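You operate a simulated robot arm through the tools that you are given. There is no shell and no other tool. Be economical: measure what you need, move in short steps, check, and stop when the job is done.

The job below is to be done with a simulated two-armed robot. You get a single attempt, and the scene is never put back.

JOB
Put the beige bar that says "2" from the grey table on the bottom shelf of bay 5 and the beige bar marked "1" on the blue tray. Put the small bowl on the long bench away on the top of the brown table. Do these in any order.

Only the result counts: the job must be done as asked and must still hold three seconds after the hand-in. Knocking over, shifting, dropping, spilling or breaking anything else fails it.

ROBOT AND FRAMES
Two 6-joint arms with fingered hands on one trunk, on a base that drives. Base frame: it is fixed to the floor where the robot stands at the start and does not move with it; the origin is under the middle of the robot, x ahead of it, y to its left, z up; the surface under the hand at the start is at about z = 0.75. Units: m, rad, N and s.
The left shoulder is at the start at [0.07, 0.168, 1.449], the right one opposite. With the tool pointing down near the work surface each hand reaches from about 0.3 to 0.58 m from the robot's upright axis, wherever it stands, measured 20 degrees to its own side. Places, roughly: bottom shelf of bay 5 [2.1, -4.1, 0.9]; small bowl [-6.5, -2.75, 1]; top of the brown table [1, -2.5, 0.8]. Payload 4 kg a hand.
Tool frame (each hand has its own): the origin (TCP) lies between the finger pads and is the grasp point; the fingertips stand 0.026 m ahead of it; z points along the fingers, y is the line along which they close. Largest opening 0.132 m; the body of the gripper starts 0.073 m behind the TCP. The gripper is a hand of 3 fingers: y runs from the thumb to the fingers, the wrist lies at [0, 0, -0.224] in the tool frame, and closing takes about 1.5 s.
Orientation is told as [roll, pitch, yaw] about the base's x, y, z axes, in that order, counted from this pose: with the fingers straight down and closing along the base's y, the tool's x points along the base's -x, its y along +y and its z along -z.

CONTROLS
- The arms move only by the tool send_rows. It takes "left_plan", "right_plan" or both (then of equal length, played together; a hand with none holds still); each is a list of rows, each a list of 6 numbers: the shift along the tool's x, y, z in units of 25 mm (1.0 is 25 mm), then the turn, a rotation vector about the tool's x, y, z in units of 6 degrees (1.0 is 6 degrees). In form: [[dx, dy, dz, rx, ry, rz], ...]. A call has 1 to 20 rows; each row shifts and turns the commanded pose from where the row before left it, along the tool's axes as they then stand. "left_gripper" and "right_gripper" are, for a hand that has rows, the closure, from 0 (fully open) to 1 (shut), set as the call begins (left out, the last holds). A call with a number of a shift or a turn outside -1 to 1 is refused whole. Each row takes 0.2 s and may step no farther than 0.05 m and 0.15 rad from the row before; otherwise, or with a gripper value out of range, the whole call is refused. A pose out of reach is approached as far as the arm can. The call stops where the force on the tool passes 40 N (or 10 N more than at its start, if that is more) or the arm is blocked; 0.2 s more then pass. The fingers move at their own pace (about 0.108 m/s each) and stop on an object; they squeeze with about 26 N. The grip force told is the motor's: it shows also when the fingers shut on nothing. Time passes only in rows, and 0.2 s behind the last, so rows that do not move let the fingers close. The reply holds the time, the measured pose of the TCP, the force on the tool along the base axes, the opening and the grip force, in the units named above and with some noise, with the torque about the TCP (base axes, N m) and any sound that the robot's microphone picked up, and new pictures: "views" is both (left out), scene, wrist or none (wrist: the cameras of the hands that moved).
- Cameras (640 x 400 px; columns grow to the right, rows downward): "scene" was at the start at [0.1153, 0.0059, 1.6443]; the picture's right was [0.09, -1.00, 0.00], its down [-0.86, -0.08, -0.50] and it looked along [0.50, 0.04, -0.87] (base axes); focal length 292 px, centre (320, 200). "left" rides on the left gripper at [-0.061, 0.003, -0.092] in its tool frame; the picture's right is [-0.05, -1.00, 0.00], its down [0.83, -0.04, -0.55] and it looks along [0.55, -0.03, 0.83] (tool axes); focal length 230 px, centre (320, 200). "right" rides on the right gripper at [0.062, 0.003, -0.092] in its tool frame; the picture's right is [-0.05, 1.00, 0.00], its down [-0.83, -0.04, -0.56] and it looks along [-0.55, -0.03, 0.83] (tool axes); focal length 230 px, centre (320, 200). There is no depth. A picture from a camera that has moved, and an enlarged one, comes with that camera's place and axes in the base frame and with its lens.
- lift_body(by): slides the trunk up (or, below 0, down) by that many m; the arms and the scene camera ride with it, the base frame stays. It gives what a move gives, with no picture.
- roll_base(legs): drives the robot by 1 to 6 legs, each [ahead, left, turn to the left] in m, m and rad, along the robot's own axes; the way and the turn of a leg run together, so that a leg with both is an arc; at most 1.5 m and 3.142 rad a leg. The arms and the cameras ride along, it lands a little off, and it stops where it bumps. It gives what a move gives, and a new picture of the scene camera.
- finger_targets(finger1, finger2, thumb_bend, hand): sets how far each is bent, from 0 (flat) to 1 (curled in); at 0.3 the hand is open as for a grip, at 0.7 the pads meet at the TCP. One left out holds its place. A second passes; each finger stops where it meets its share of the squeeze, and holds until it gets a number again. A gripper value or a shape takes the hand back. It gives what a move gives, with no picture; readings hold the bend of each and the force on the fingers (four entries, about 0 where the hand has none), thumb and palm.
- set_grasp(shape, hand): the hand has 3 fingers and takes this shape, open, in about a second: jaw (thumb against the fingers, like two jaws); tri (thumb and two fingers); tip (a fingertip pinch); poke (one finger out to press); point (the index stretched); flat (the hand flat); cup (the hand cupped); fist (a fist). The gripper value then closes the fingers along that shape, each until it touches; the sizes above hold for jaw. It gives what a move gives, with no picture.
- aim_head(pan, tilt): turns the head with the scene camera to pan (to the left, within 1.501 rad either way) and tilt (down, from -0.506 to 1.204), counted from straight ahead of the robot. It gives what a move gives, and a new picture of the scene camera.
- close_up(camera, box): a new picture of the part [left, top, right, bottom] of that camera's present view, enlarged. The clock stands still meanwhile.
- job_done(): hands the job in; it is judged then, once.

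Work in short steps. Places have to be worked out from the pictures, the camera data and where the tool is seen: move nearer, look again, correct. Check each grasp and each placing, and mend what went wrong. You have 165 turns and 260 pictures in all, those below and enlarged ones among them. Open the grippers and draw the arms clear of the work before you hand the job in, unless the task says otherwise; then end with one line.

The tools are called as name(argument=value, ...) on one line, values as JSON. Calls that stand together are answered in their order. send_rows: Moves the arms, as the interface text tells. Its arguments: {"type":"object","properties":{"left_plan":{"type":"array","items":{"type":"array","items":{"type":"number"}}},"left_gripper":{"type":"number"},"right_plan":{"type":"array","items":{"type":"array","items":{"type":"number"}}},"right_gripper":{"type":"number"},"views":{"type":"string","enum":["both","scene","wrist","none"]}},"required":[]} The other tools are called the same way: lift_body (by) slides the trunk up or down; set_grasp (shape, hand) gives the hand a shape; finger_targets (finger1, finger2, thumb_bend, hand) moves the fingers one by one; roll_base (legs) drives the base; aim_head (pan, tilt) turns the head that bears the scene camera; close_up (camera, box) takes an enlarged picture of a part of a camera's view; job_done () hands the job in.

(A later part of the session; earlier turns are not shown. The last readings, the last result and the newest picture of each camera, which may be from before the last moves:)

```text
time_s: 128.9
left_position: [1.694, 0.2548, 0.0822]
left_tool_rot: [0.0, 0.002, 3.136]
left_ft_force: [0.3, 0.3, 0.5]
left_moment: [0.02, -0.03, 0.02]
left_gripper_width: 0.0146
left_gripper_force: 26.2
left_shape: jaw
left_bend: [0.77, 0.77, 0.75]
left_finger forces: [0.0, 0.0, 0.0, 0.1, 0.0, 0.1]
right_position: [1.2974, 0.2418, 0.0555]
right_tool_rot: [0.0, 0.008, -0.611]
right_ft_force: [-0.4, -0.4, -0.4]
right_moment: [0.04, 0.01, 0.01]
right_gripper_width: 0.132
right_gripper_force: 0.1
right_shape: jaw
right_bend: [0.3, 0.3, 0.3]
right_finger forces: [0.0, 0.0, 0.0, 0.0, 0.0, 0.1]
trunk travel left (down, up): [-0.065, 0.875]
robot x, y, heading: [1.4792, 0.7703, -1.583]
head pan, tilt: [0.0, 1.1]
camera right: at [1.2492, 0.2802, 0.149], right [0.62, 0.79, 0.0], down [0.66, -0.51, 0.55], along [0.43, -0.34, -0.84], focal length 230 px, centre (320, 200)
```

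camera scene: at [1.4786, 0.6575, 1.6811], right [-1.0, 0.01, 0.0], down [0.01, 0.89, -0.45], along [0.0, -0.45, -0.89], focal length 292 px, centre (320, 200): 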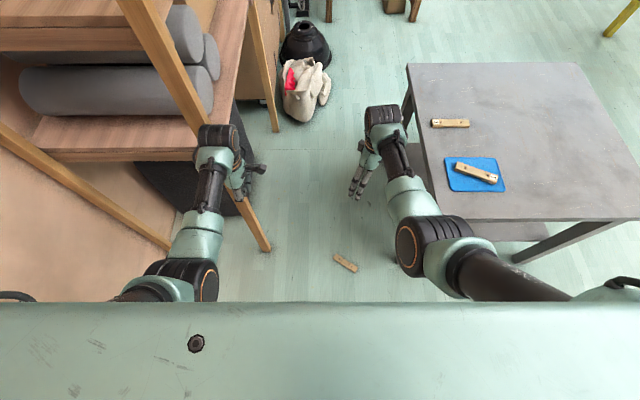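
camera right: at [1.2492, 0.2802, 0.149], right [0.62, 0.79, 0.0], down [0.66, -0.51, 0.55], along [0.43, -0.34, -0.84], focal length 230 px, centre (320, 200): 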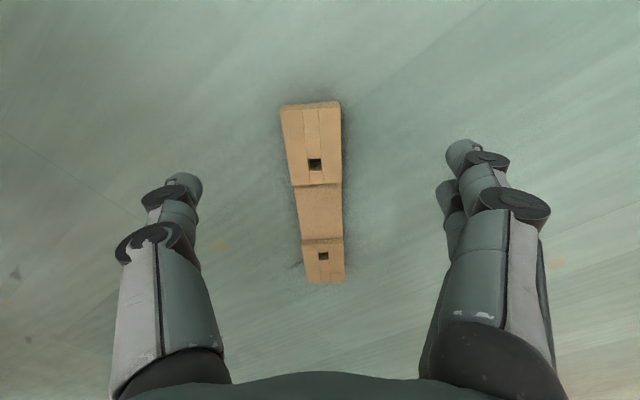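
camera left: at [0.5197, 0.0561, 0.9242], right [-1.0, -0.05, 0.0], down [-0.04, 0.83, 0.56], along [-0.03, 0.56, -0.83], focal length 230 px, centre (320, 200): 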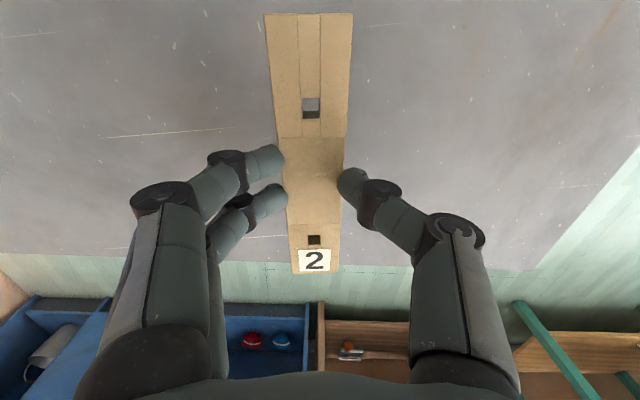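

I need about 1.2 cm more toward the robot to centre on the end block. Then I'll descend to z≈0.029 and grip.

send_rows(right_plan=[[0.5, -0.07, 0, 0, 0, 0], [0, 0, 0.6, 0, 0, 0], [0, 0, 0.45, 0, 0, 0], [0, 0, 0, 0, 0, 0]], views="none")

send_rows(right_plan=[[0, 0, 0, 0, 0, 0], [0, 0, 0, 0, 0, 0], [0, 0, 0, 0, 0, 0], [0, 0, 0, 0, 0, 0], [0, 0, 0, 0, 0, 0], [0, 0, 0, 0, 0, 0], [0, 0, 0, 0, 0, 0], [0, 0, 0, 0, 0, 0]], right_gripper=1, views="wrist")

```text
time_s: 129.9
left_position: [1.6932, 0.2539, 0.0826]
left_tool_rot: [0.0, 0.004, 3.136]
left_ft_force: [0.0, 0.3, 0.1]
left_moment: [0.0, -0.01, 0.0]
left_gripper_width: 0.0149
left_gripper_force: 26.6
left_shape: jaw
left_bend: [0.77, 0.77, 0.75]
left_finger forces: [0.0, 0.0, 0.0, 0.0, 0.1, 0.0]
right_position: [1.2863, 0.2469, 0.0297]
right_tool_rot: [0.0, 0.008, -0.609]
right_ft_force: [0.4, 0.1, -0.4]
right_moment: [-0.04, -0.02, 0.03]
right_gripper_width: 0.132
right_gripper_force: 0.1
right_shape: jaw
right_bend: [0.3, 0.3, 0.3]
right_finger forces: [0.1, 0.0, 0.1, 0.1, 0.1, 0.0]
trunk travel left (down, up): [-0.065, 0.875]
robot x, y, heading: [1.478, 0.7741, -1.578]
head pan, tilt: [0.0, 1.1]
```

```text
time_s: 131.8
left_position: [1.695, 0.2545, 0.0824]
left_tool_rot: [-0.005, 0.001, 3.136]
left_ft_force: [0.5, 0.9, -0.1]
left_moment: [-0.01, -0.01, 0.0]
left_gripper_width: 0.015
left_gripper_force: 26.2
left_shape: jaw
left_bend: [0.77, 0.77, 0.75]
left_finger forces: [0.0, 0.0, 0.0, 0.1, 0.0, 0.0]
right_position: [1.2862, 0.2463, 0.0293]
right_tool_rot: [-0.001, 0.008, -0.611]
right_ft_force: [0.4, -0.2, 0.5]
right_moment: [-0.01, -0.03, 0.04]
right_gripper_width: 0.0283
right_gripper_force: 26.0
right_shape: jaw
right_bend: [0.73, 0.73, 0.7]
right_finger forces: [11.8, 11.6, 0.1, 0.1, 23.4, 0.0]
trunk travel left (down, up): [-0.065, 0.875]
robot x, y, heading: [1.4799, 0.7715, -1.58]
head pan, tilt: [0.0, 1.1]
camera right: at [1.2387, 0.2846, 0.1232], right [0.62, 0.79, 0.0], down [0.66, -0.51, 0.55], along [0.43, -0.34, -0.84], focal length 230 px, centre (320, 200)
```

right: 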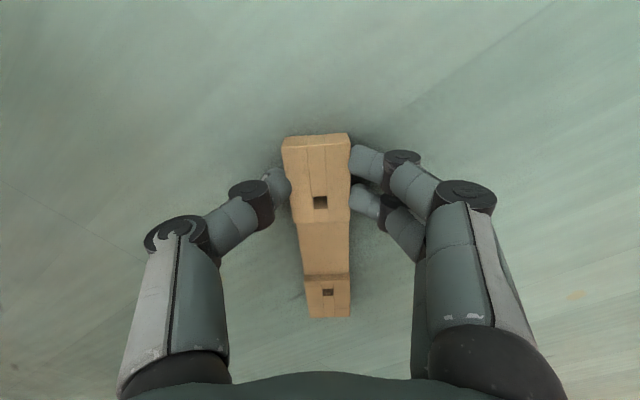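

The end block is gripped. I'll lift 10 cm and watch for creep.

lift_body(by=0.1)

send_rows(right_plan=[[0, 0, 0, 0, 0, 0], [0, 0, 0, 0, 0, 0], [0, 0, 0, 0, 0, 0], [0, 0, 0, 0, 0, 0], [0, 0, 0, 0, 0, 0], [0, 0, 0, 0, 0, 0], [0, 0, 0, 0, 0, 0], [0, 0, 0, 0, 0, 0], [0, 0, 0, 0, 0, 0], [0, 0, 0, 0, 0, 0], [0, 0, 0, 0, 0, 0], [0, 0, 0, 0, 0, 0], [0, 0, 0, 0, 0, 0], [0, 0, 0, 0, 0, 0], [0, 0, 0, 0, 0, 0], [0, 0, 0, 0, 0, 0]], views="wrist")

```text
time_s: 133.1
left_position: [1.6951, 0.2541, 0.1818]
left_tool_rot: [-0.003, 0.003, 3.138]
left_ft_force: [0.8, 0.6, -0.2]
left_moment: [0.02, -0.05, -0.04]
left_gripper_width: 0.0147
left_gripper_force: 25.8
left_shape: jaw
left_bend: [0.77, 0.77, 0.75]
left_finger forces: [0.1, 0.0, 0.1, 0.0, 0.1, 0.1]
right_position: [1.2861, 0.2465, 0.1297]
right_tool_rot: [-0.001, 0.007, -0.611]
right_ft_force: [0.1, -0.2, -2.3]
right_moment: [0.03, 0.09, -0.04]
right_gripper_width: 0.0282
right_gripper_force: 26.6
right_shape: jaw
right_bend: [0.73, 0.73, 0.7]
right_finger forces: [12.7, 11.1, 0.1, 0.1, 23.7, 0.0]
trunk travel left (down, up): [-0.165, 0.775]
robot x, y, heading: [1.4786, 0.7701, -1.581]
head pan, tilt: [0.0, 1.1]
```

```text
time_s: 136.5
left_position: [1.6942, 0.2542, 0.1827]
left_tool_rot: [-0.002, 0.002, 3.139]
left_ft_force: [0.3, -0.1, 0.2]
left_moment: [0.05, 0.03, 0.02]
left_gripper_width: 0.0151
left_gripper_force: 26.0
left_shape: jaw
left_bend: [0.77, 0.77, 0.75]
left_finger forces: [0.1, 0.1, 0.0, 0.0, 0.0, 0.0]
right_position: [1.2854, 0.2462, 0.1317]
right_tool_rot: [0.001, 0.007, -0.611]
right_ft_force: [-0.1, -0.4, -0.5]
right_moment: [0.07, 0.07, 0.03]
right_gripper_width: 0.0286
right_gripper_force: 25.3
right_shape: jaw
right_bend: [0.73, 0.73, 0.7]
right_finger forces: [12.6, 11.1, 0.1, 0.0, 23.8, 0.0]
trunk travel left (down, up): [-0.165, 0.775]
robot x, y, heading: [1.4803, 0.7698, -1.578]
head pan, tilt: [0.0, 1.1]
camera right: at [1.2387, 0.2846, 0.2231], right [0.62, 0.79, 0.0], down [0.66, -0.51, 0.55], along [0.43, -0.34, -0.84], focal length 230 px, centre (320, 200)
```

right: 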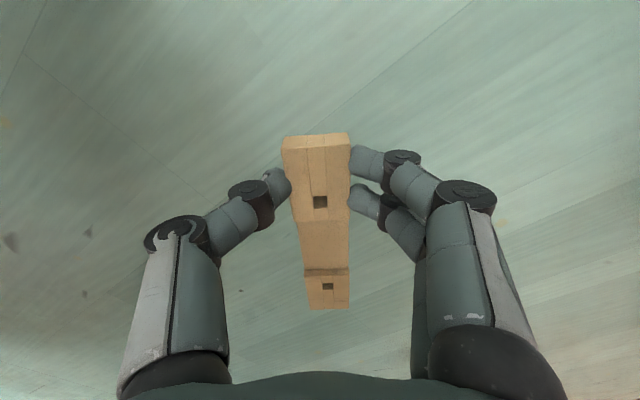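

The grip is stable. I'll raise the trunk in two steps, checking the hold.

lift_body(by=0.4)

lift_body(by=0.37)

aim_head(pan=0.0, tilt=0.6)

```text
time_s: 140.3
left_position: [1.6942, 0.2545, 0.5836]
left_tool_rot: [-0.002, 0.004, 3.136]
left_ft_force: [0.3, -0.2, -0.7]
left_moment: [0.0, 0.01, 0.02]
left_gripper_width: 0.015
left_gripper_force: 26.0
left_shape: jaw
left_bend: [0.77, 0.77, 0.75]
left_finger forces: [0.1, 0.0, 0.0, 0.0, 0.0, 0.0]
right_position: [1.2859, 0.2452, 0.53]
right_tool_rot: [0.001, 0.008, -0.611]
right_ft_force: [0.2, 0.6, -2.0]
right_moment: [0.07, 0.05, -0.02]
right_gripper_width: 0.0283
right_gripper_force: 26.2
right_shape: jaw
right_bend: [0.73, 0.73, 0.7]
right_finger forces: [12.6, 11.0, 0.1, 0.0, 23.6, 0.0]
trunk travel left (down, up): [-0.565, 0.375]
robot x, y, heading: [1.4822, 0.7693, -1.58]
head pan, tilt: [0.0, 1.1]
```

```text
time_s: 143.9
left_position: [1.6936, 0.2531, 0.9523]
left_tool_rot: [-0.006, 0.002, 3.136]
left_ft_force: [-0.6, -0.2, 0.9]
left_moment: [0.0, -0.01, 0.01]
left_gripper_width: 0.0148
left_gripper_force: 25.8
left_shape: jaw
left_bend: [0.77, 0.77, 0.75]
left_finger forces: [0.0, 0.0, 0.0, 0.0, 0.0, 0.0]
right_position: [1.2865, 0.2467, 0.9001]
right_tool_rot: [-0.001, 0.006, -0.612]
right_ft_force: [-0.5, -0.2, -1.2]
right_moment: [0.04, 0.06, -0.01]
right_gripper_width: 0.0283
right_gripper_force: 25.7
right_shape: jaw
right_bend: [0.73, 0.73, 0.7]
right_finger forces: [12.6, 11.1, 0.1, 0.0, 23.8, 0.0]
trunk travel left (down, up): [-0.935, 0.005]
robot x, y, heading: [1.4807, 0.7709, -1.583]
head pan, tilt: [0.0, 1.1]
```

```text
time_s: 144.8
left_position: [1.6941, 0.2527, 0.9524]
left_tool_rot: [-0.003, 0.001, 3.136]
left_ft_force: [-1.5, 0.4, -0.3]
left_moment: [0.0, -0.03, 0.03]
left_gripper_width: 0.0149
left_gripper_force: 25.7
left_shape: jaw
left_bend: [0.77, 0.77, 0.75]
left_finger forces: [0.0, 0.0, 0.0, 0.0, 0.1, 0.0]
right_position: [1.2872, 0.2461, 0.8989]
right_tool_rot: [0.001, 0.008, -0.61]
right_ft_force: [0.5, 0.1, -1.6]
right_moment: [0.05, 0.07, -0.02]
right_gripper_width: 0.0281
right_gripper_force: 26.0
right_shape: jaw
right_bend: [0.73, 0.73, 0.7]
right_finger forces: [12.6, 11.1, 0.0, 0.1, 23.6, 0.0]
trunk travel left (down, up): [-0.935, 0.005]
robot x, y, heading: [1.4812, 0.7716, -1.579]
head pan, tilt: [0.0, 0.6]
camera scene: at [1.4784, 0.6319, 1.7196], right [-1.0, 0.01, 0.0], down [0.0, 0.57, -0.82], along [-0.01, -0.82, -0.57], focal length 292 px, centre (320, 200)
```

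scene: 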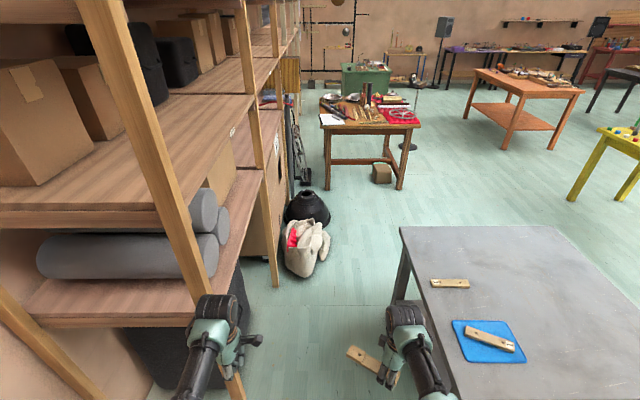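

Still held firmly, so I'll drive out and down the aisle.

roll_base(legs=[[-0.2, 0, 0], [0, -1.0, 0], [0, -0.95, 0], [1.1, 0, 0], [1.1, 0, 0]])

```text
time_s: 166.2
left_position: [-0.2769, -1.7332, 0.9523]
left_tool_rot: [-0.001, 0.002, 3.131]
left_ft_force: [-0.1, 0.5, -0.5]
left_moment: [0.0, -0.01, 0.02]
left_gripper_width: 0.0147
left_gripper_force: 25.4
left_shape: jaw
left_bend: [0.77, 0.77, 0.75]
left_finger forces: [0.0, 0.0, 0.1, 0.0, 0.1, 0.0]
right_position: [-0.6865, -1.7397, 0.9008]
right_tool_rot: [-0.002, 0.009, -0.617]
right_ft_force: [-0.1, 0.3, -1.1]
right_moment: [0.07, 0.08, 0.03]
right_gripper_width: 0.0281
right_gripper_force: 25.9
right_shape: jaw
right_bend: [0.73, 0.73, 0.7]
right_finger forces: [12.5, 11.2, 0.1, 0.1, 23.8, 0.0]
trunk travel left (down, up): [-0.935, 0.005]
robot x, y, heading: [-0.49, -1.2155, -1.584]
head pan, tilt: [0.0, 0.6]
camera scene: at [-0.4917, -1.3538, 1.7198], right [-1.0, 0.01, 0.0], down [0.01, 0.56, -0.83], along [-0.01, -0.83, -0.56], focal length 292 px, centre (320, 200)
```

scene: 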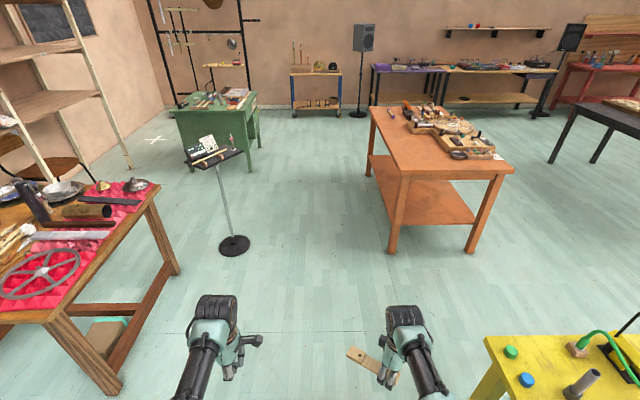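

The aisle ahead is clear at x≈-0.5. I'll drive to y≈-3.85 and turn left to face bay 5.

roll_base(legs=[[1.3, 0, 0], [1.3, 0, 0], [0, 0, 1.584]])

aim_head(pan=0.0, tilt=0.3)

```text
time_s: 182.7
left_position: [-0.0825, -3.6117, 0.9526]
left_tool_rot: [-0.005, 0.001, -1.632]
left_ft_force: [0.7, 0.9, -0.7]
left_moment: [0.01, 0.0, -0.01]
left_gripper_width: 0.0149
left_gripper_force: 25.5
left_shape: jaw
left_bend: [0.77, 0.77, 0.75]
left_finger forces: [0.0, 0.1, 0.1, 0.1, 0.1, 0.1]
right_position: [-0.0973, -4.0197, 0.8991]
right_tool_rot: [0.0, 0.007, 0.906]
right_ft_force: [0.6, -0.3, -1.6]
right_moment: [-0.06, 0.04, -0.03]
right_gripper_width: 0.0279
right_gripper_force: 25.6
right_shape: jaw
right_bend: [0.73, 0.73, 0.7]
right_finger forces: [12.2, 11.0, 0.0, 0.0, 23.2, 0.0]
trunk travel left (down, up): [-0.935, 0.005]
robot x, y, heading: [-0.6127, -3.7997, -0.066]
head pan, tilt: [0.0, 0.6]
camera scene: at [-0.4734, -3.8054, 1.7197], right [-0.06, -1.0, 0.0], down [-0.56, 0.04, -0.82], along [0.82, -0.05, -0.57], focal length 292 px, centre (320, 200)
```

scene: 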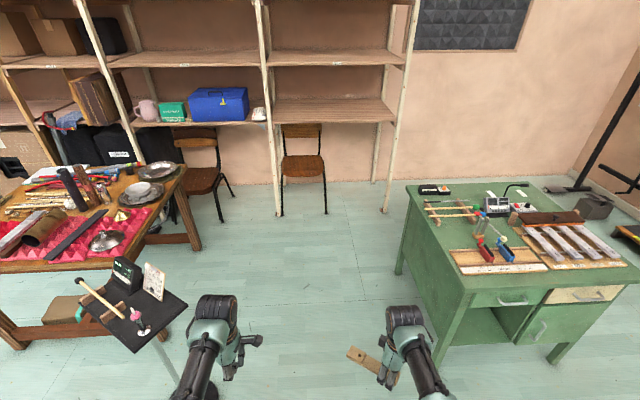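

```text
time_s: 183.5
left_position: [-0.0834, -3.6099, 0.9526]
left_tool_rot: [-0.005, 0.001, -1.63]
left_ft_force: [0.0, 0.2, -0.7]
left_moment: [0.0, -0.01, -0.01]
left_gripper_width: 0.0149
left_gripper_force: 26.1
left_shape: jaw
left_bend: [0.77, 0.77, 0.75]
left_finger forces: [0.0, 0.0, 0.0, 0.0, 0.1, 0.0]
right_position: [-0.0981, -4.0186, 0.9006]
right_tool_rot: [0.0, 0.007, 0.904]
right_ft_force: [-0.3, -0.2, -1.7]
right_moment: [-0.05, 0.07, -0.01]
right_gripper_width: 0.028
right_gripper_force: 26.1
right_shape: jaw
right_bend: [0.73, 0.73, 0.7]
right_finger forces: [12.3, 11.0, 0.0, 0.0, 23.1, 0.1]
trunk travel left (down, up): [-0.935, 0.005]
robot x, y, heading: [-0.6136, -3.7968, -0.055]
head pan, tilt: [0.0, 0.3]
camera scene: at [-0.4684, -3.8052, 1.7471], right [-0.06, -1.0, 0.0], down [-0.3, 0.02, -0.95], along [0.95, -0.06, -0.3], focal length 292 px, centre (320, 200)
```

scene: 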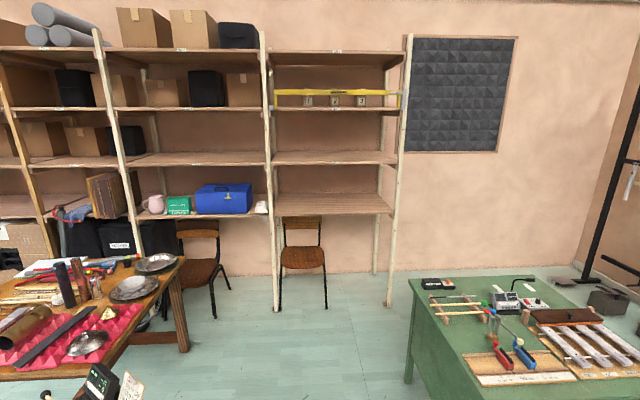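

The last bay (right) has an empty bottom shelf. I'll check its label.

close_up(camera="scene", box=[260, 30, 420, 130])

close_up(camera="scene", box=[250, 140, 410, 240])

```text
4.00 times, centred on (340, 80) of scene
camera zoom: at [-0.4684, -3.8052, 1.7471], right [-0.06, -1.0, 0.0], down [-0.3, 0.02, -0.95], along [0.95, -0.06, -0.3], focal length 1169 px, centre (240, 680)
```

zoom: 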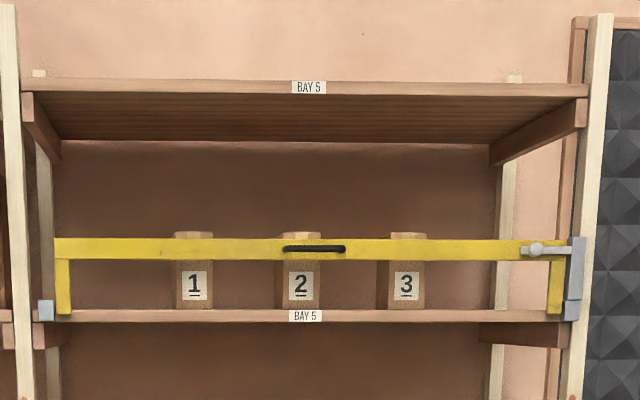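

```text
4.00 times, centred on (330, 190) of scene
camera zoom: at [-0.4684, -3.8052, 1.7471], right [-0.06, -1.0, 0.0], down [-0.3, 0.02, -0.95], along [0.95, -0.06, -0.3], focal length 1169 px, centre (280, 240)
```

zoom: 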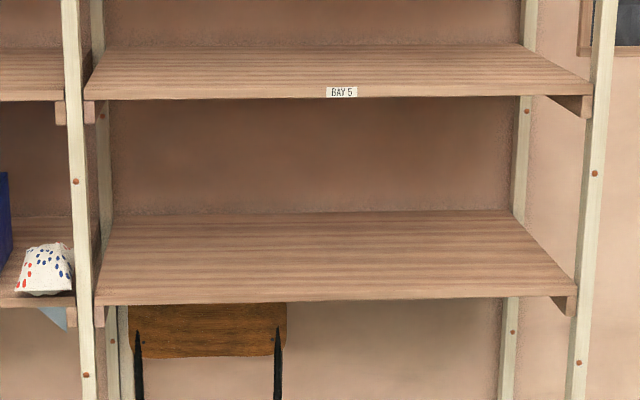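

Bay 5 is confirmed: the bottom shelf is empty at z≈0.9, its front edge is at x≈1.85, and the shelf above is at about 1.30. First I'll raise the right hand with the bar and fold the left hand back so it stays out of the rack.

send_rows(right_plan=[[0, 0, -0.6, 0, 0, 0], [0, 0, -0.6, 0, 0, 0], [0, 0, -0.6, 0, 0, 0], [0, 0, -0.6, 0, 0, 0], [0, 0, 0, 0, 0, 0], [0, 0, 0, 0, 0, 0], [0, 0, 0, 0, 0, 0], [0, 0, 0, 0, 0, 0], [0, 0, 0, 0, 0, 0], [0, 0, 0, 0, 0, 0], [0, 0, 0, 0, 0, 0], [0, 0, 0, 0, 0, 0], [0, 0, 0, 0, 0, 0], [0, 0, 0, 0, 0, 0], [0, 0, 0, 0, 0, 0], [0, 0, 0, 0, 0, 0], [0, 0, 0, 0, 0, 0], [0, 0, 0, 0, 0, 0], [0, 0, 0, 0, 0, 0]], left_plan=[[0, 0, 0, 0, 0, -1], [0, 0, 0, 0, 0, -1], [0, 0, 0, 0, 0, -1], [0, 0, 0, 0, 0, -1], [0, 0, 0, 0, 0, -1], [0, 0, 0, 0, 0, -1], [0, 0, 0, 0, 0, -1], [0, 0, 0, 0, 0, -1], [0, 0, 0, 0, 0, -1], [0, 0, 0, 0, 0, -1], [0, 0, 0, 0, 0, -1], [0, 0, 0, 0, 0, -1], [0, 0, 0, 0, 0, -1], [0, 0, 0, 0, 0, -1], [0, 0, 0, 0, 0, -1], [1, 0, 0, 0, 0, 0], [1, 0, 0, 0, 0, 0], [1, 0, 0, 0, 0, 0], [0, 0, 0, 0, 0, 0]], left_gripper=0, views="none")

```text
time_s: 187.5
left_position: [-0.1599, -3.6061, 0.9517]
left_tool_rot: [0.0, 0.002, -0.059]
left_ft_force: [0.1, 0.1, 0.3]
left_moment: [-0.02, 0.02, 0.02]
left_gripper_width: 0.132
left_gripper_force: 0.1
left_shape: jaw
left_bend: [0.3, 0.3, 0.3]
left_finger forces: [0.0, 0.0, 0.0, 0.1, 0.0, 0.1]
right_position: [-0.0977, -4.0191, 0.9606]
right_tool_rot: [0.0, 0.007, 0.905]
right_ft_force: [-0.9, 0.9, -1.4]
right_moment: [-0.06, 0.06, 0.01]
right_gripper_width: 0.0281
right_gripper_force: 26.6
right_shape: jaw
right_bend: [0.73, 0.73, 0.7]
right_finger forces: [12.3, 11.0, 0.0, 0.0, 23.3, 0.1]
trunk travel left (down, up): [-0.935, 0.005]
robot x, y, heading: [-0.6113, -3.7978, -0.065]
head pan, tilt: [0.0, 0.3]
```

All good. Shift to y≈-3.95, straighten, and drive toward the rack in stages.

aim_head(pan=0.0, tilt=0.6)

roll_base(legs=[[0, -0.14, 0.062], [0.9, 0, 0], [0.8, 0, 0]])

```text
time_s: 188.3
left_position: [-0.1594, -3.6073, 0.9511]
left_tool_rot: [0.0, 0.004, -0.058]
left_ft_force: [1.0, 0.8, -0.9]
left_moment: [0.01, 0.0, 0.01]
left_gripper_width: 0.1318
left_gripper_force: 0.0
left_shape: jaw
left_bend: [0.3, 0.3, 0.3]
left_finger forces: [0.0, 0.0, 0.1, 0.1, 0.0, 0.1]
right_position: [-0.0981, -4.0207, 0.96]
right_tool_rot: [0.002, 0.007, 0.905]
right_ft_force: [0.5, -0.4, -2.0]
right_moment: [-0.07, 0.06, 0.0]
right_gripper_width: 0.0281
right_gripper_force: 26.1
right_shape: jaw
right_bend: [0.73, 0.73, 0.7]
right_finger forces: [12.3, 11.0, 0.0, 0.1, 23.4, 0.0]
trunk travel left (down, up): [-0.935, 0.005]
robot x, y, heading: [-0.6119, -3.7992, -0.062]
head pan, tilt: [0.0, 0.6]
camera scene: at [-0.4732, -3.805, 1.7197], right [-0.06, -1.0, 0.0], down [-0.56, 0.04, -0.83], along [0.82, -0.05, -0.56], focal length 292 px, centre (320, 200)
```

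scene: 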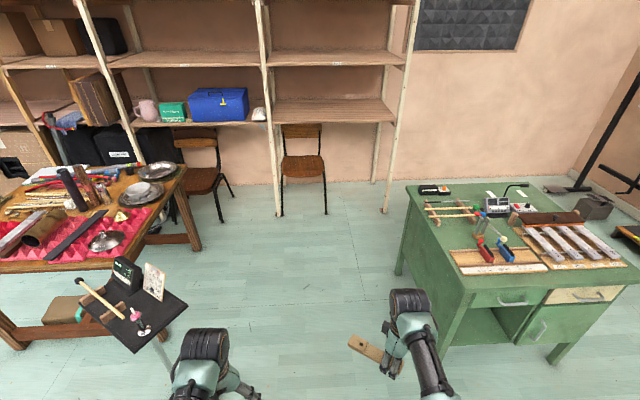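

```text
time_s: 197.9
left_position: [1.5349, -3.7322, 0.9513]
left_tool_rot: [0.001, 0.001, -0.018]
left_ft_force: [1.0, 1.0, -0.1]
left_moment: [0.01, 0.01, -0.01]
left_gripper_width: 0.132
left_gripper_force: 0.0
left_shape: jaw
left_bend: [0.3, 0.3, 0.3]
left_finger forces: [0.0, 0.0, 0.0, 0.1, 0.0, 0.0]
right_position: [1.614, -4.1421, 0.9604]
right_tool_rot: [0.0, 0.008, 0.949]
right_ft_force: [0.6, 0.1, -2.1]
right_moment: [-0.11, 0.07, -0.02]
right_gripper_width: 0.0282
right_gripper_force: 25.7
right_shape: jaw
right_bend: [0.73, 0.73, 0.7]
right_finger forces: [12.3, 11.0, 0.0, 0.1, 23.3, 0.0]
trunk travel left (down, up): [-0.935, 0.005]
robot x, y, heading: [1.0929, -3.9394, -0.025]
head pan, tilt: [0.0, 0.6]
camera scene: at [1.2292, -3.9438, 1.7198], right [-0.02, -1.0, 0.0], down [-0.56, 0.01, -0.83], along [0.83, -0.02, -0.56], focal length 292 px, centre (320, 200)
```

scene: 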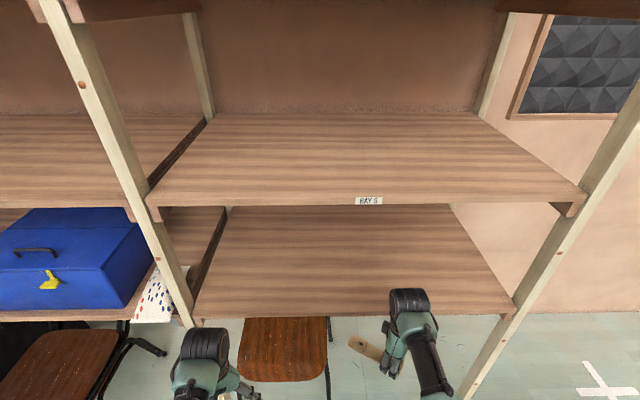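

I need the shelf height and edge more precisely, so I'll zoom in on the front edge.

close_up(camera="scene", box=[180, 180, 540, 400])

close_up(camera="right", box=[0, 0, 640, 400])

```text
1.78 times, centred on (360, 290) of scene
camera zoom: at [1.2292, -3.9438, 1.7198], right [-0.02, -1.0, 0.0], down [-0.56, 0.01, -0.83], along [0.83, -0.02, -0.56], focal length 520 px, centre (249, 40)
```

zoom: 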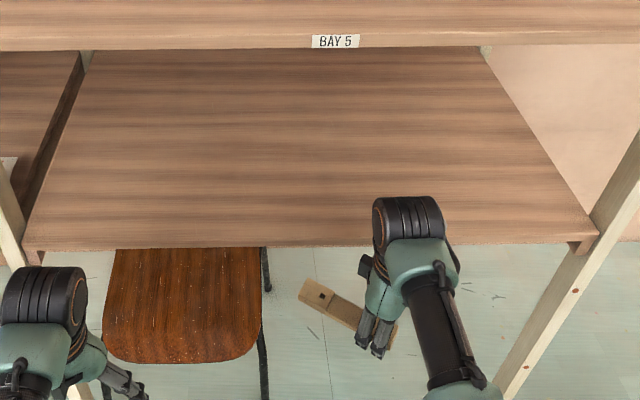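

```text
1.00 times, centred on (320, 200) of right (not enlarged: the box is as wide or as high as the picture)
camera zoom: at [1.5768, -4.1894, 1.0538], right [-0.78, 0.63, 0.0], down [0.52, 0.65, 0.55], along [0.34, 0.43, -0.84], focal length 230 px, centre (320, 200)
```

zoom: 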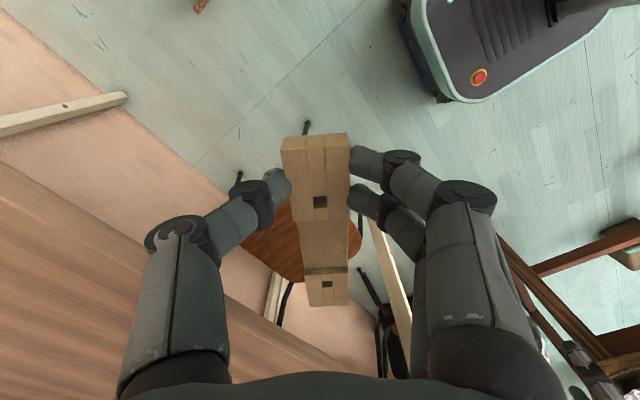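

Shelf front edge is x≈1.80 at z≈0.90, and the upper shelf's underside is at about 1.32. I'll raise the bar another 2 cm, turn left 0.325, and advance so the TCP ends near [1.91,-4.0].

send_rows(right_plan=[[0, 0, -0.8, 0, 0, 0], [0, 0, 0, 0, 0, 0]], views="none")

roll_base(legs=[[0, 0, 0.325], [0.08, -0.115, 0]])

```text
time_s: 198.5
left_position: [1.5369, -3.7323, 0.951]
left_tool_rot: [0.003, 0.001, -0.018]
left_ft_force: [0.2, -0.2, -0.3]
left_moment: [-0.02, -0.02, -0.01]
left_gripper_width: 0.1321
left_gripper_force: 0.1
left_shape: jaw
left_bend: [0.3, 0.3, 0.3]
left_finger forces: [0.0, 0.0, 0.0, 0.0, 0.1, 0.1]
right_position: [1.6153, -4.1424, 0.9812]
right_tool_rot: [0.0, 0.008, 0.947]
right_ft_force: [-0.3, -0.3, -1.5]
right_moment: [-0.06, 0.05, -0.01]
right_gripper_width: 0.0279
right_gripper_force: 26.1
right_shape: jaw
right_bend: [0.73, 0.73, 0.7]
right_finger forces: [12.3, 11.0, 0.0, 0.0, 23.4, 0.0]
trunk travel left (down, up): [-0.935, 0.005]
robot x, y, heading: [1.0919, -3.9411, -0.021]
head pan, tilt: [0.0, 0.6]
```

```text
time_s: 200.8
left_position: [1.5538, -3.6863, 0.951]
left_tool_rot: [0.001, -0.001, 0.309]
left_ft_force: [0.2, -0.2, 0.3]
left_moment: [0.03, -0.02, 0.03]
left_gripper_width: 0.1319
left_gripper_force: 0.2
left_shape: jaw
left_bend: [0.3, 0.3, 0.3]
left_finger forces: [0.0, 0.0, 0.1, 0.0, 0.0, 0.1]
right_position: [1.7605, -4.0509, 0.9809]
right_tool_rot: [0.003, 0.009, 1.272]
right_ft_force: [-16.9, 1.7, -2.1]
right_moment: [-0.07, 0.69, 0.92]
right_gripper_width: 0.0286
right_gripper_force: 26.1
right_shape: jaw
right_bend: [0.73, 0.72, 0.7]
right_finger forces: [18.5, 22.8, 0.0, 0.0, 24.2, 0.0]
trunk travel left (down, up): [-0.935, 0.005]
robot x, y, heading: [1.2041, -4.0231, 0.305]
head pan, tilt: [0.0, 0.6]
camera scene: at [1.3299, -3.9836, 1.72], right [0.3, -0.95, 0.0], down [-0.54, -0.17, -0.83], along [0.79, 0.25, -0.56], focal length 292 px, centre (320, 200)
```

scene: 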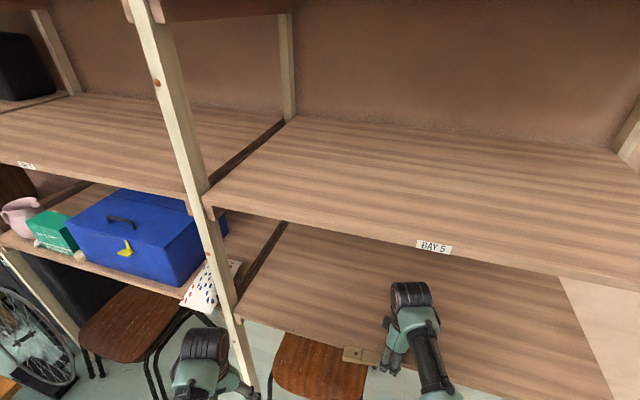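

There is a -17 N contact in x, so the bar touched the shelf edge. The shelf must be higher than I estimated. I'll back off 3 cm and look.

roll_base(legs=[[-0.04, 0, 0]])

close_up(camera="right", box=[0, 0, 640, 400])

close_up(camera="scene", box=[220, 220, 540, 400])

close_up(camera="left", box=[0, 0, 640, 400])

```text
time_s: 201.7
left_position: [1.5255, -3.6968, 0.9486]
left_tool_rot: [0.001, 0.011, 0.307]
left_ft_force: [0.6, -0.1, 0.7]
left_moment: [-0.02, 0.03, -0.04]
left_gripper_width: 0.1319
left_gripper_force: 0.0
left_shape: jaw
left_bend: [0.3, 0.3, 0.3]
left_finger forces: [0.0, 0.0, 0.1, 0.0, 0.1, 0.1]
right_position: [1.7309, -4.0605, 0.9763]
right_tool_rot: [0.008, 0.014, 1.271]
right_ft_force: [1.1, 0.2, -1.7]
right_moment: [-0.14, 0.0, -0.02]
right_gripper_width: 0.0271
right_gripper_force: 26.2
right_shape: jaw
right_bend: [0.73, 0.72, 0.7]
right_finger forces: [11.1, 12.7, 0.1, 0.0, 24.0, 0.1]
trunk travel left (down, up): [-0.935, 0.005]
robot x, y, heading: [1.1665, -4.0381, 0.303]
head pan, tilt: [0.0, 0.6]
camera scene: at [1.3083, -3.993, 1.7184], right [0.3, -0.95, 0.0], down [-0.55, -0.17, -0.82], along [0.78, 0.25, -0.57], focal length 292 px, centre (320, 200)
```

scene: 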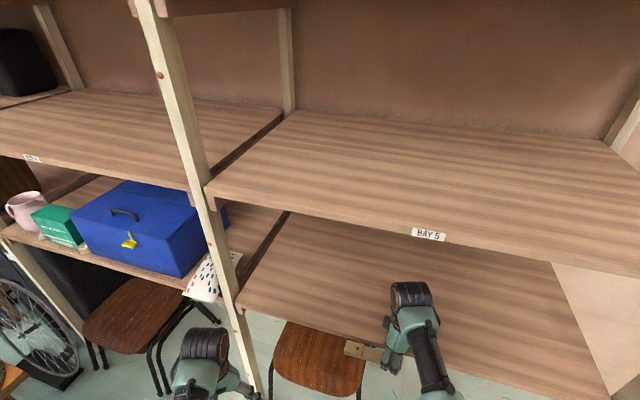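

```text
1.00 times, centred on (320, 200) of right (not enlarged: the box is as wide or as high as the picture)
camera zoom: at [1.7111, -4.1175, 1.0692], right [-0.94, 0.34, 0.01], down [0.29, 0.79, 0.54], along [0.18, 0.51, -0.84], focal length 230 px, centre (320, 200)
```

zoom: 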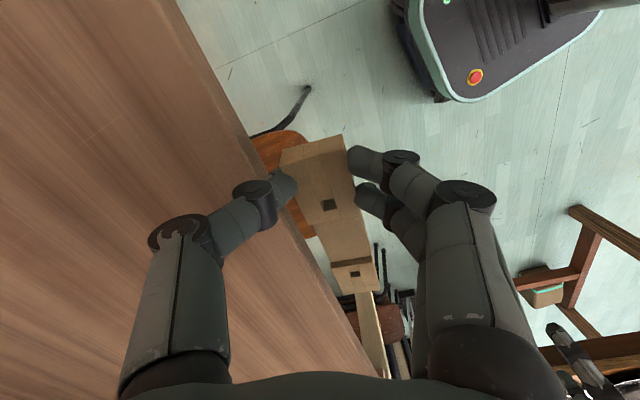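

```text
2.00 times, centred on (380, 310) of scene
camera zoom: at [1.3083, -3.993, 1.7184], right [0.3, -0.95, 0.0], down [-0.55, -0.17, -0.82], along [0.78, 0.25, -0.57], focal length 584 px, centre (200, -20)
```

zoom: 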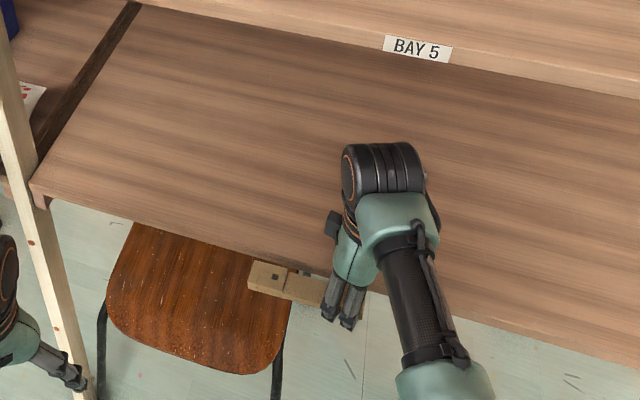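

```text
1.00 times, centred on (320, 200) of left (not enlarged: the box is as wide or as high as the picture)
camera zoom: at [1.584, -3.675, 1.0397], right [0.35, -0.94, 0.0], down [-0.77, -0.29, 0.56], along [-0.53, -0.2, -0.83], focal length 230 px, centre (320, 200)
```

zoom: 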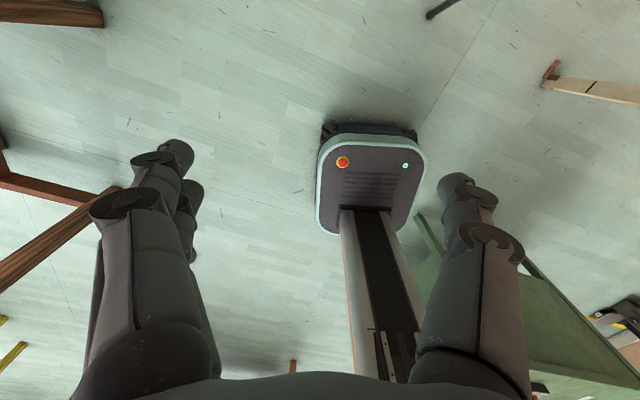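

Combining the views, the shelf top is nearer z≈0.945 with its front edge at x≈1.765. The bar twisted slightly but is still held. I'll raise the hand by 4.5 cm.

send_rows(right_plan=[[0, 0, -0.6, 0, 0, 0], [0, 0, -0.6, 0, 0, 0], [0, 0, -0.6, 0, 0, 0], [0, 0, 0, 0, 0, 0]], views="none")

```text
time_s: 202.7
left_position: [1.517, -3.698, 0.953]
left_tool_rot: [0.001, 0.002, 0.308]
left_ft_force: [-0.1, -0.5, -0.6]
left_moment: [-0.02, 0.0, 0.01]
left_gripper_width: 0.132
left_gripper_force: 0.0
left_shape: jaw
left_bend: [0.3, 0.3, 0.3]
left_finger forces: [0.0, 0.0, 0.0, 0.0, 0.0, 0.0]
right_position: [1.7225, -4.0632, 1.0268]
right_tool_rot: [0.002, 0.008, 1.272]
right_ft_force: [0.0, -0.2, -2.1]
right_moment: [-0.1, -0.03, -0.01]
right_gripper_width: 0.0271
right_gripper_force: 26.0
right_shape: jaw
right_bend: [0.73, 0.72, 0.7]
right_finger forces: [11.3, 12.6, 0.0, 0.1, 23.8, 0.0]
trunk travel left (down, up): [-0.935, 0.005]
robot x, y, heading: [1.1669, -4.0379, 0.298]
head pan, tilt: [0.0, 0.6]
```

Raised to z=1.027. I'll advance 8 cm and check the force.

roll_base(legs=[[0.08, -0.008, 0]])

close_up(camera="right", box=[0, 0, 640, 400])

```text
time_s: 203.8
left_position: [1.5909, -3.6853, 0.9532]
left_tool_rot: [0.002, -0.004, 0.306]
left_ft_force: [-0.8, -0.7, -0.5]
left_moment: [0.02, -0.05, 0.0]
left_gripper_width: 0.1319
left_gripper_force: 0.1
left_shape: jaw
left_bend: [0.3, 0.3, 0.3]
left_finger forces: [0.0, 0.0, 0.1, 0.0, 0.0, 0.0]
right_position: [1.7958, -4.0489, 1.0302]
right_tool_rot: [-0.001, 0.008, 1.271]
right_ft_force: [-0.7, 0.9, -2.0]
right_moment: [-0.1, -0.02, 0.01]
right_gripper_width: 0.0271
right_gripper_force: 26.1
right_shape: jaw
right_bend: [0.73, 0.72, 0.7]
right_finger forces: [11.2, 12.7, 0.0, 0.0, 23.9, 0.0]
trunk travel left (down, up): [-0.935, 0.005]
robot x, y, heading: [1.2397, -4.0222, 0.298]
head pan, tilt: [0.0, 0.6]
camera scene: at [1.3639, -3.9829, 1.7206], right [0.3, -0.95, 0.0], down [-0.53, -0.17, -0.83], along [0.79, 0.25, -0.56], focal length 292 px, centre (320, 200)
```

scene: 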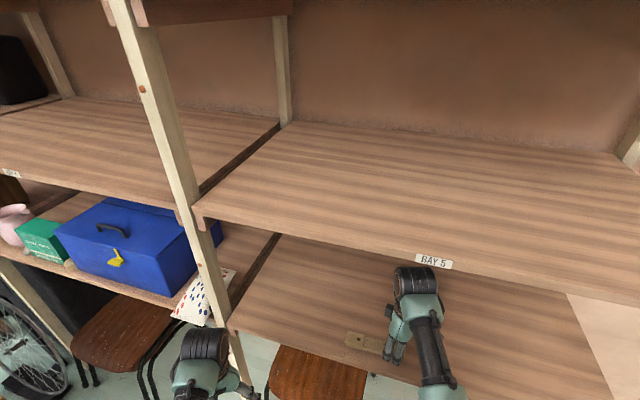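

```text
1.00 times, centred on (320, 200) of right (not enlarged: the box is as wide or as high as the picture)
camera zoom: at [1.7748, -4.1054, 1.1223], right [-0.94, 0.35, 0.0], down [0.29, 0.78, 0.55], along [0.19, 0.52, -0.84], focal length 230 px, centre (320, 200)
```

zoom: 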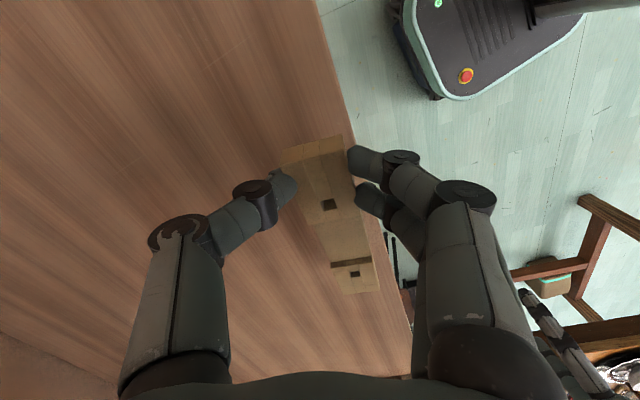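

The bar is now over the shelf edge. I'll lower 1.5 cm for headroom and advance another 8 cm.

send_rows(right_plan=[[0, 0, 0.6, 0, 0, 0], [0, 0, 0, 0, 0, 0]], views="none")

roll_base(legs=[[0.08, -0.008, 0]])

close_up(camera="right", box=[0, 0, 640, 400])

```text
time_s: 204.4
left_position: [1.5924, -3.6855, 0.9537]
left_tool_rot: [0.002, 0.0, 0.306]
left_ft_force: [0.1, 0.6, 0.1]
left_moment: [0.02, -0.02, 0.0]
left_gripper_width: 0.1315
left_gripper_force: 0.1
left_shape: jaw
left_bend: [0.3, 0.3, 0.3]
left_finger forces: [0.0, 0.0, 0.1, 0.1, 0.0, 0.1]
right_position: [1.7991, -4.0474, 1.0106]
right_tool_rot: [0.002, 0.008, 1.271]
right_ft_force: [0.2, 0.2, -1.5]
right_moment: [-0.09, 0.02, -0.01]
right_gripper_width: 0.0273
right_gripper_force: 25.8
right_shape: jaw
right_bend: [0.73, 0.72, 0.7]
right_finger forces: [11.2, 12.7, 0.1, 0.0, 24.0, 0.0]
trunk travel left (down, up): [-0.935, 0.005]
robot x, y, heading: [1.2364, -4.0198, 0.301]
head pan, tilt: [0.0, 0.6]
```

```text
time_s: 205.4
left_position: [1.6679, -3.6697, 0.9537]
left_tool_rot: [0.003, -0.002, 0.306]
left_ft_force: [0.5, -0.1, 0.5]
left_moment: [0.01, 0.0, 0.03]
left_gripper_width: 0.1318
left_gripper_force: 0.1
left_shape: jaw
left_bend: [0.3, 0.3, 0.3]
left_finger forces: [0.0, 0.0, 0.1, 0.0, 0.0, 0.1]
right_position: [1.8731, -4.0331, 1.013]
right_tool_rot: [-0.002, 0.008, 1.269]
right_ft_force: [-0.1, -0.2, -1.5]
right_moment: [-0.1, -0.04, -0.02]
right_gripper_width: 0.0269
right_gripper_force: 26.2
right_shape: jaw
right_bend: [0.73, 0.72, 0.7]
right_finger forces: [11.3, 12.8, 0.0, 0.0, 23.9, 0.0]
trunk travel left (down, up): [-0.935, 0.005]
robot x, y, heading: [1.3222, -4.0066, 0.302]
head pan, tilt: [0.0, 0.6]
camera scene: at [1.4422, -3.9671, 1.7206], right [0.3, -0.95, 0.0], down [-0.53, -0.17, -0.83], along [0.79, 0.25, -0.56], focal length 292 px, centre (320, 200)
```

scene: 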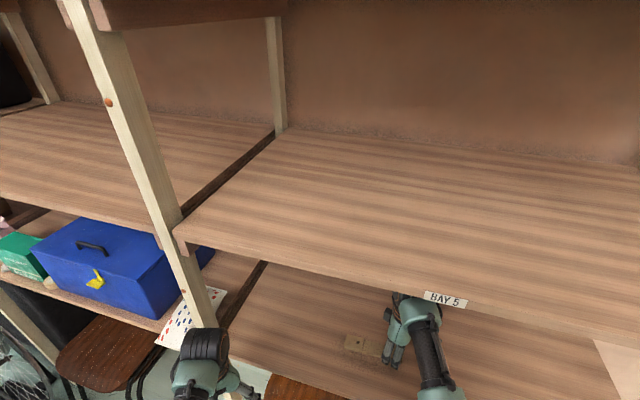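

```text
1.00 times, centred on (320, 200) of right (not enlarged: the box is as wide or as high as the picture)
camera zoom: at [1.8531, -4.0892, 1.1065], right [-0.94, 0.35, 0.0], down [0.29, 0.78, 0.55], along [0.19, 0.52, -0.84], focal length 230 px, centre (320, 200)
```

zoom: 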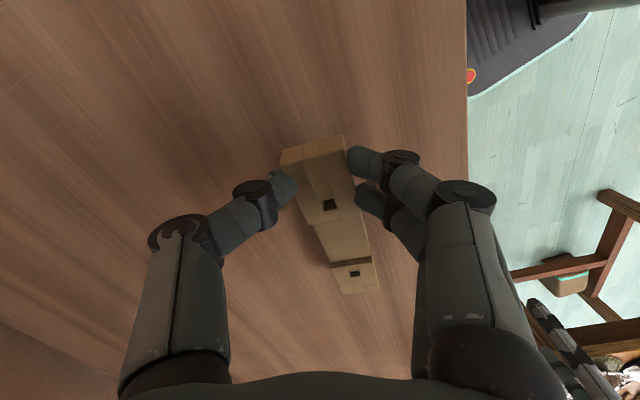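

The bar is fully over the shelf, with the edge at x≈1.77. I'm lowering gradually to find contact.

send_rows(right_plan=[[0, 0, 0.6, 0, 0, 0], [0, 0, 0.5, 0, 0, 0], [0, 0, 0, 0, 0, 0]], views="none")

send_rows(right_plan=[[0, 0, 0.12, 0, 0, 0], [0, 0, 0.12, 0, 0, 0], [0, 0, 0, 0, 0, 0]], views="none")

```text
time_s: 206.2
left_position: [1.6744, -3.6677, 0.9513]
left_tool_rot: [0.003, 0.005, 0.305]
left_ft_force: [0.2, 0.0, -0.5]
left_moment: [0.0, -0.01, -0.01]
left_gripper_width: 0.1317
left_gripper_force: 0.1
left_shape: jaw
left_bend: [0.3, 0.3, 0.3]
left_finger forces: [0.0, 0.0, 0.0, 0.0, 0.1, 0.0]
right_position: [1.881, -4.0307, 0.9819]
right_tool_rot: [0.004, 0.011, 1.269]
right_ft_force: [-0.2, -1.0, -0.4]
right_moment: [0.04, -0.01, 0.04]
right_gripper_width: 0.0275
right_gripper_force: 26.0
right_shape: jaw
right_bend: [0.73, 0.72, 0.7]
right_finger forces: [10.4, 14.4, 0.0, 0.0, 24.4, 0.1]
trunk travel left (down, up): [-0.935, 0.005]
robot x, y, heading: [1.3195, -4.0048, 0.306]
head pan, tilt: [0.0, 0.6]
```

```text
time_s: 207.1
left_position: [1.6734, -3.6682, 0.9511]
left_tool_rot: [0.001, 0.004, 0.307]
left_ft_force: [0.0, -0.4, 0.2]
left_moment: [0.0, 0.0, -0.04]
left_gripper_width: 0.1322
left_gripper_force: 0.0
left_shape: jaw
left_bend: [0.3, 0.3, 0.3]
left_finger forces: [0.0, 0.0, 0.1, 0.0, 0.0, 0.0]
right_position: [1.8795, -4.0325, 0.9769]
right_tool_rot: [0.003, 0.011, 1.27]
right_ft_force: [0.2, -0.5, 0.0]
right_moment: [0.09, -0.05, -0.03]
right_gripper_width: 0.0275
right_gripper_force: 25.8
right_shape: jaw
right_bend: [0.73, 0.72, 0.7]
right_finger forces: [9.9, 14.3, 0.0, 0.1, 24.4, 0.0]
trunk travel left (down, up): [-0.935, 0.005]
robot x, y, heading: [1.3192, -4.0071, 0.304]
head pan, tilt: [0.0, 0.6]
```

The moment has reversed, so the bar's hanging end is touching. I'll continue down slowly to seat it flat.

send_rows(right_plan=[[0, 0, 0.12, 0, 0, 0], [0, 0, 0.12, 0, 0, 0], [0, 0, 0, 0, 0, 0]], views="wrist")

```text
time_s: 207.8
left_position: [1.6731, -3.6676, 0.952]
left_tool_rot: [0.004, 0.003, 0.305]
left_ft_force: [-0.5, 0.2, -0.1]
left_moment: [-0.05, 0.03, -0.02]
left_gripper_width: 0.132
left_gripper_force: 0.0
left_shape: jaw
left_bend: [0.3, 0.3, 0.3]
left_finger forces: [0.0, 0.0, 0.0, 0.0, 0.0, 0.0]
right_position: [1.8784, -4.0325, 0.9717]
right_tool_rot: [0.004, 0.008, 1.269]
right_ft_force: [-0.5, 0.1, 1.7]
right_moment: [0.15, -0.03, 0.04]
right_gripper_width: 0.0274
right_gripper_force: 26.1
right_shape: jaw
right_bend: [0.73, 0.72, 0.7]
right_finger forces: [9.8, 15.7, 0.0, 0.0, 24.5, 0.0]
trunk travel left (down, up): [-0.935, 0.005]
robot x, y, heading: [1.3185, -4.0066, 0.304]
head pan, tilt: [0.0, 0.6]
camera right: at [1.8588, -4.0892, 1.064], right [-0.94, 0.35, 0.0], down [0.29, 0.78, 0.55], along [0.19, 0.51, -0.84], focal length 230 px, centre (320, 200)
```

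right: 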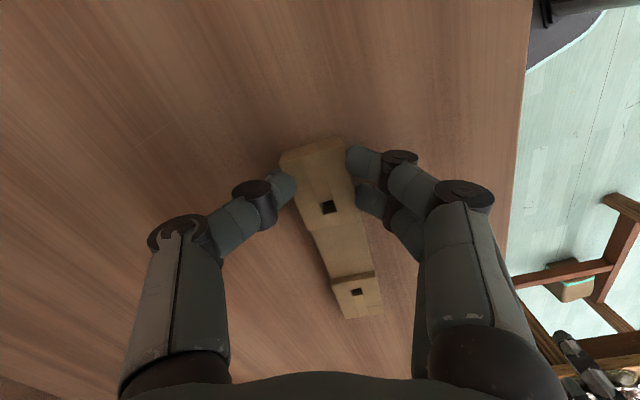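

Still lowering in small steps.

send_rows(right_plan=[[0, 0, 0.12, 0, 0, 0], [0, 0, 0.12, 0, 0, 0], [0, 0, 0, 0, 0, 0]], views="none")

send_rows(right_plan=[[0, 0, 0.12, 0, 0, 0], [0, 0, 0, 0, 0, 0]], views="wrist")

```text
time_s: 208.7
left_position: [1.6707, -3.6687, 0.953]
left_tool_rot: [0.001, 0.001, 0.306]
left_ft_force: [-0.2, -0.6, 0.1]
left_moment: [0.01, -0.02, 0.03]
left_gripper_width: 0.1318
left_gripper_force: 0.0
left_shape: jaw
left_bend: [0.3, 0.3, 0.3]
left_finger forces: [0.0, 0.1, 0.1, 0.1, 0.0, 0.0]
right_position: [1.8784, -4.0318, 0.9695]
right_tool_rot: [-0.003, 0.005, 1.27]
right_ft_force: [-0.4, -2.7, 29.2]
right_moment: [0.08, -0.1, 0.1]
right_gripper_width: 0.0302
right_gripper_force: 25.9
right_shape: jaw
right_bend: [0.73, 0.74, 0.72]
right_finger forces: [11.1, 17.1, 0.1, 0.1, 29.2, 0.1]
trunk travel left (down, up): [-0.935, 0.005]
robot x, y, heading: [1.3218, -4.0102, 0.295]
head pan, tilt: [0.0, 0.6]
```

```text
time_s: 209.4
left_position: [1.6712, -3.6683, 0.9537]
left_tool_rot: [0.001, 0.0, 0.308]
left_ft_force: [0.6, -0.1, 0.1]
left_moment: [-0.01, 0.01, 0.0]
left_gripper_width: 0.1319
left_gripper_force: 0.1
left_shape: jaw
left_bend: [0.3, 0.3, 0.3]
left_finger forces: [0.0, 0.0, 0.1, 0.0, 0.1, 0.0]
right_position: [1.8795, -4.0315, 0.968]
right_tool_rot: [-0.007, 0.001, 1.268]
right_ft_force: [-8.9, -3.6, 22.8]
right_moment: [0.09, 0.23, 0.11]
right_gripper_width: 0.031
right_gripper_force: 26.3
right_shape: jaw
right_bend: [0.74, 0.74, 0.72]
right_finger forces: [14.1, 18.4, 0.1, 0.0, 24.1, 0.0]
trunk travel left (down, up): [-0.935, 0.005]
robot x, y, heading: [1.3192, -4.0072, 0.3]
head pan, tilt: [0.0, 0.6]
stopped in row 2 (right hand): the force on the tool passed its limit at 40 N (the readings are from after the stop); the commanded pose is now the measured one
camera right: at [1.8585, -4.0886, 1.0609], right [-0.94, 0.35, -0.01], down [0.29, 0.78, 0.55], along [0.2, 0.52, -0.83], focal length 230 px, centre (320, 200)
```

right: 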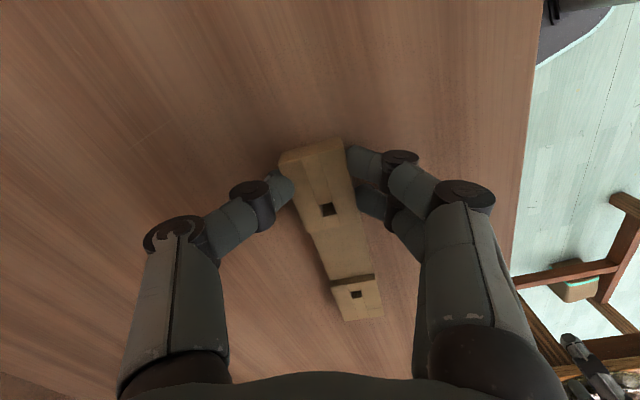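

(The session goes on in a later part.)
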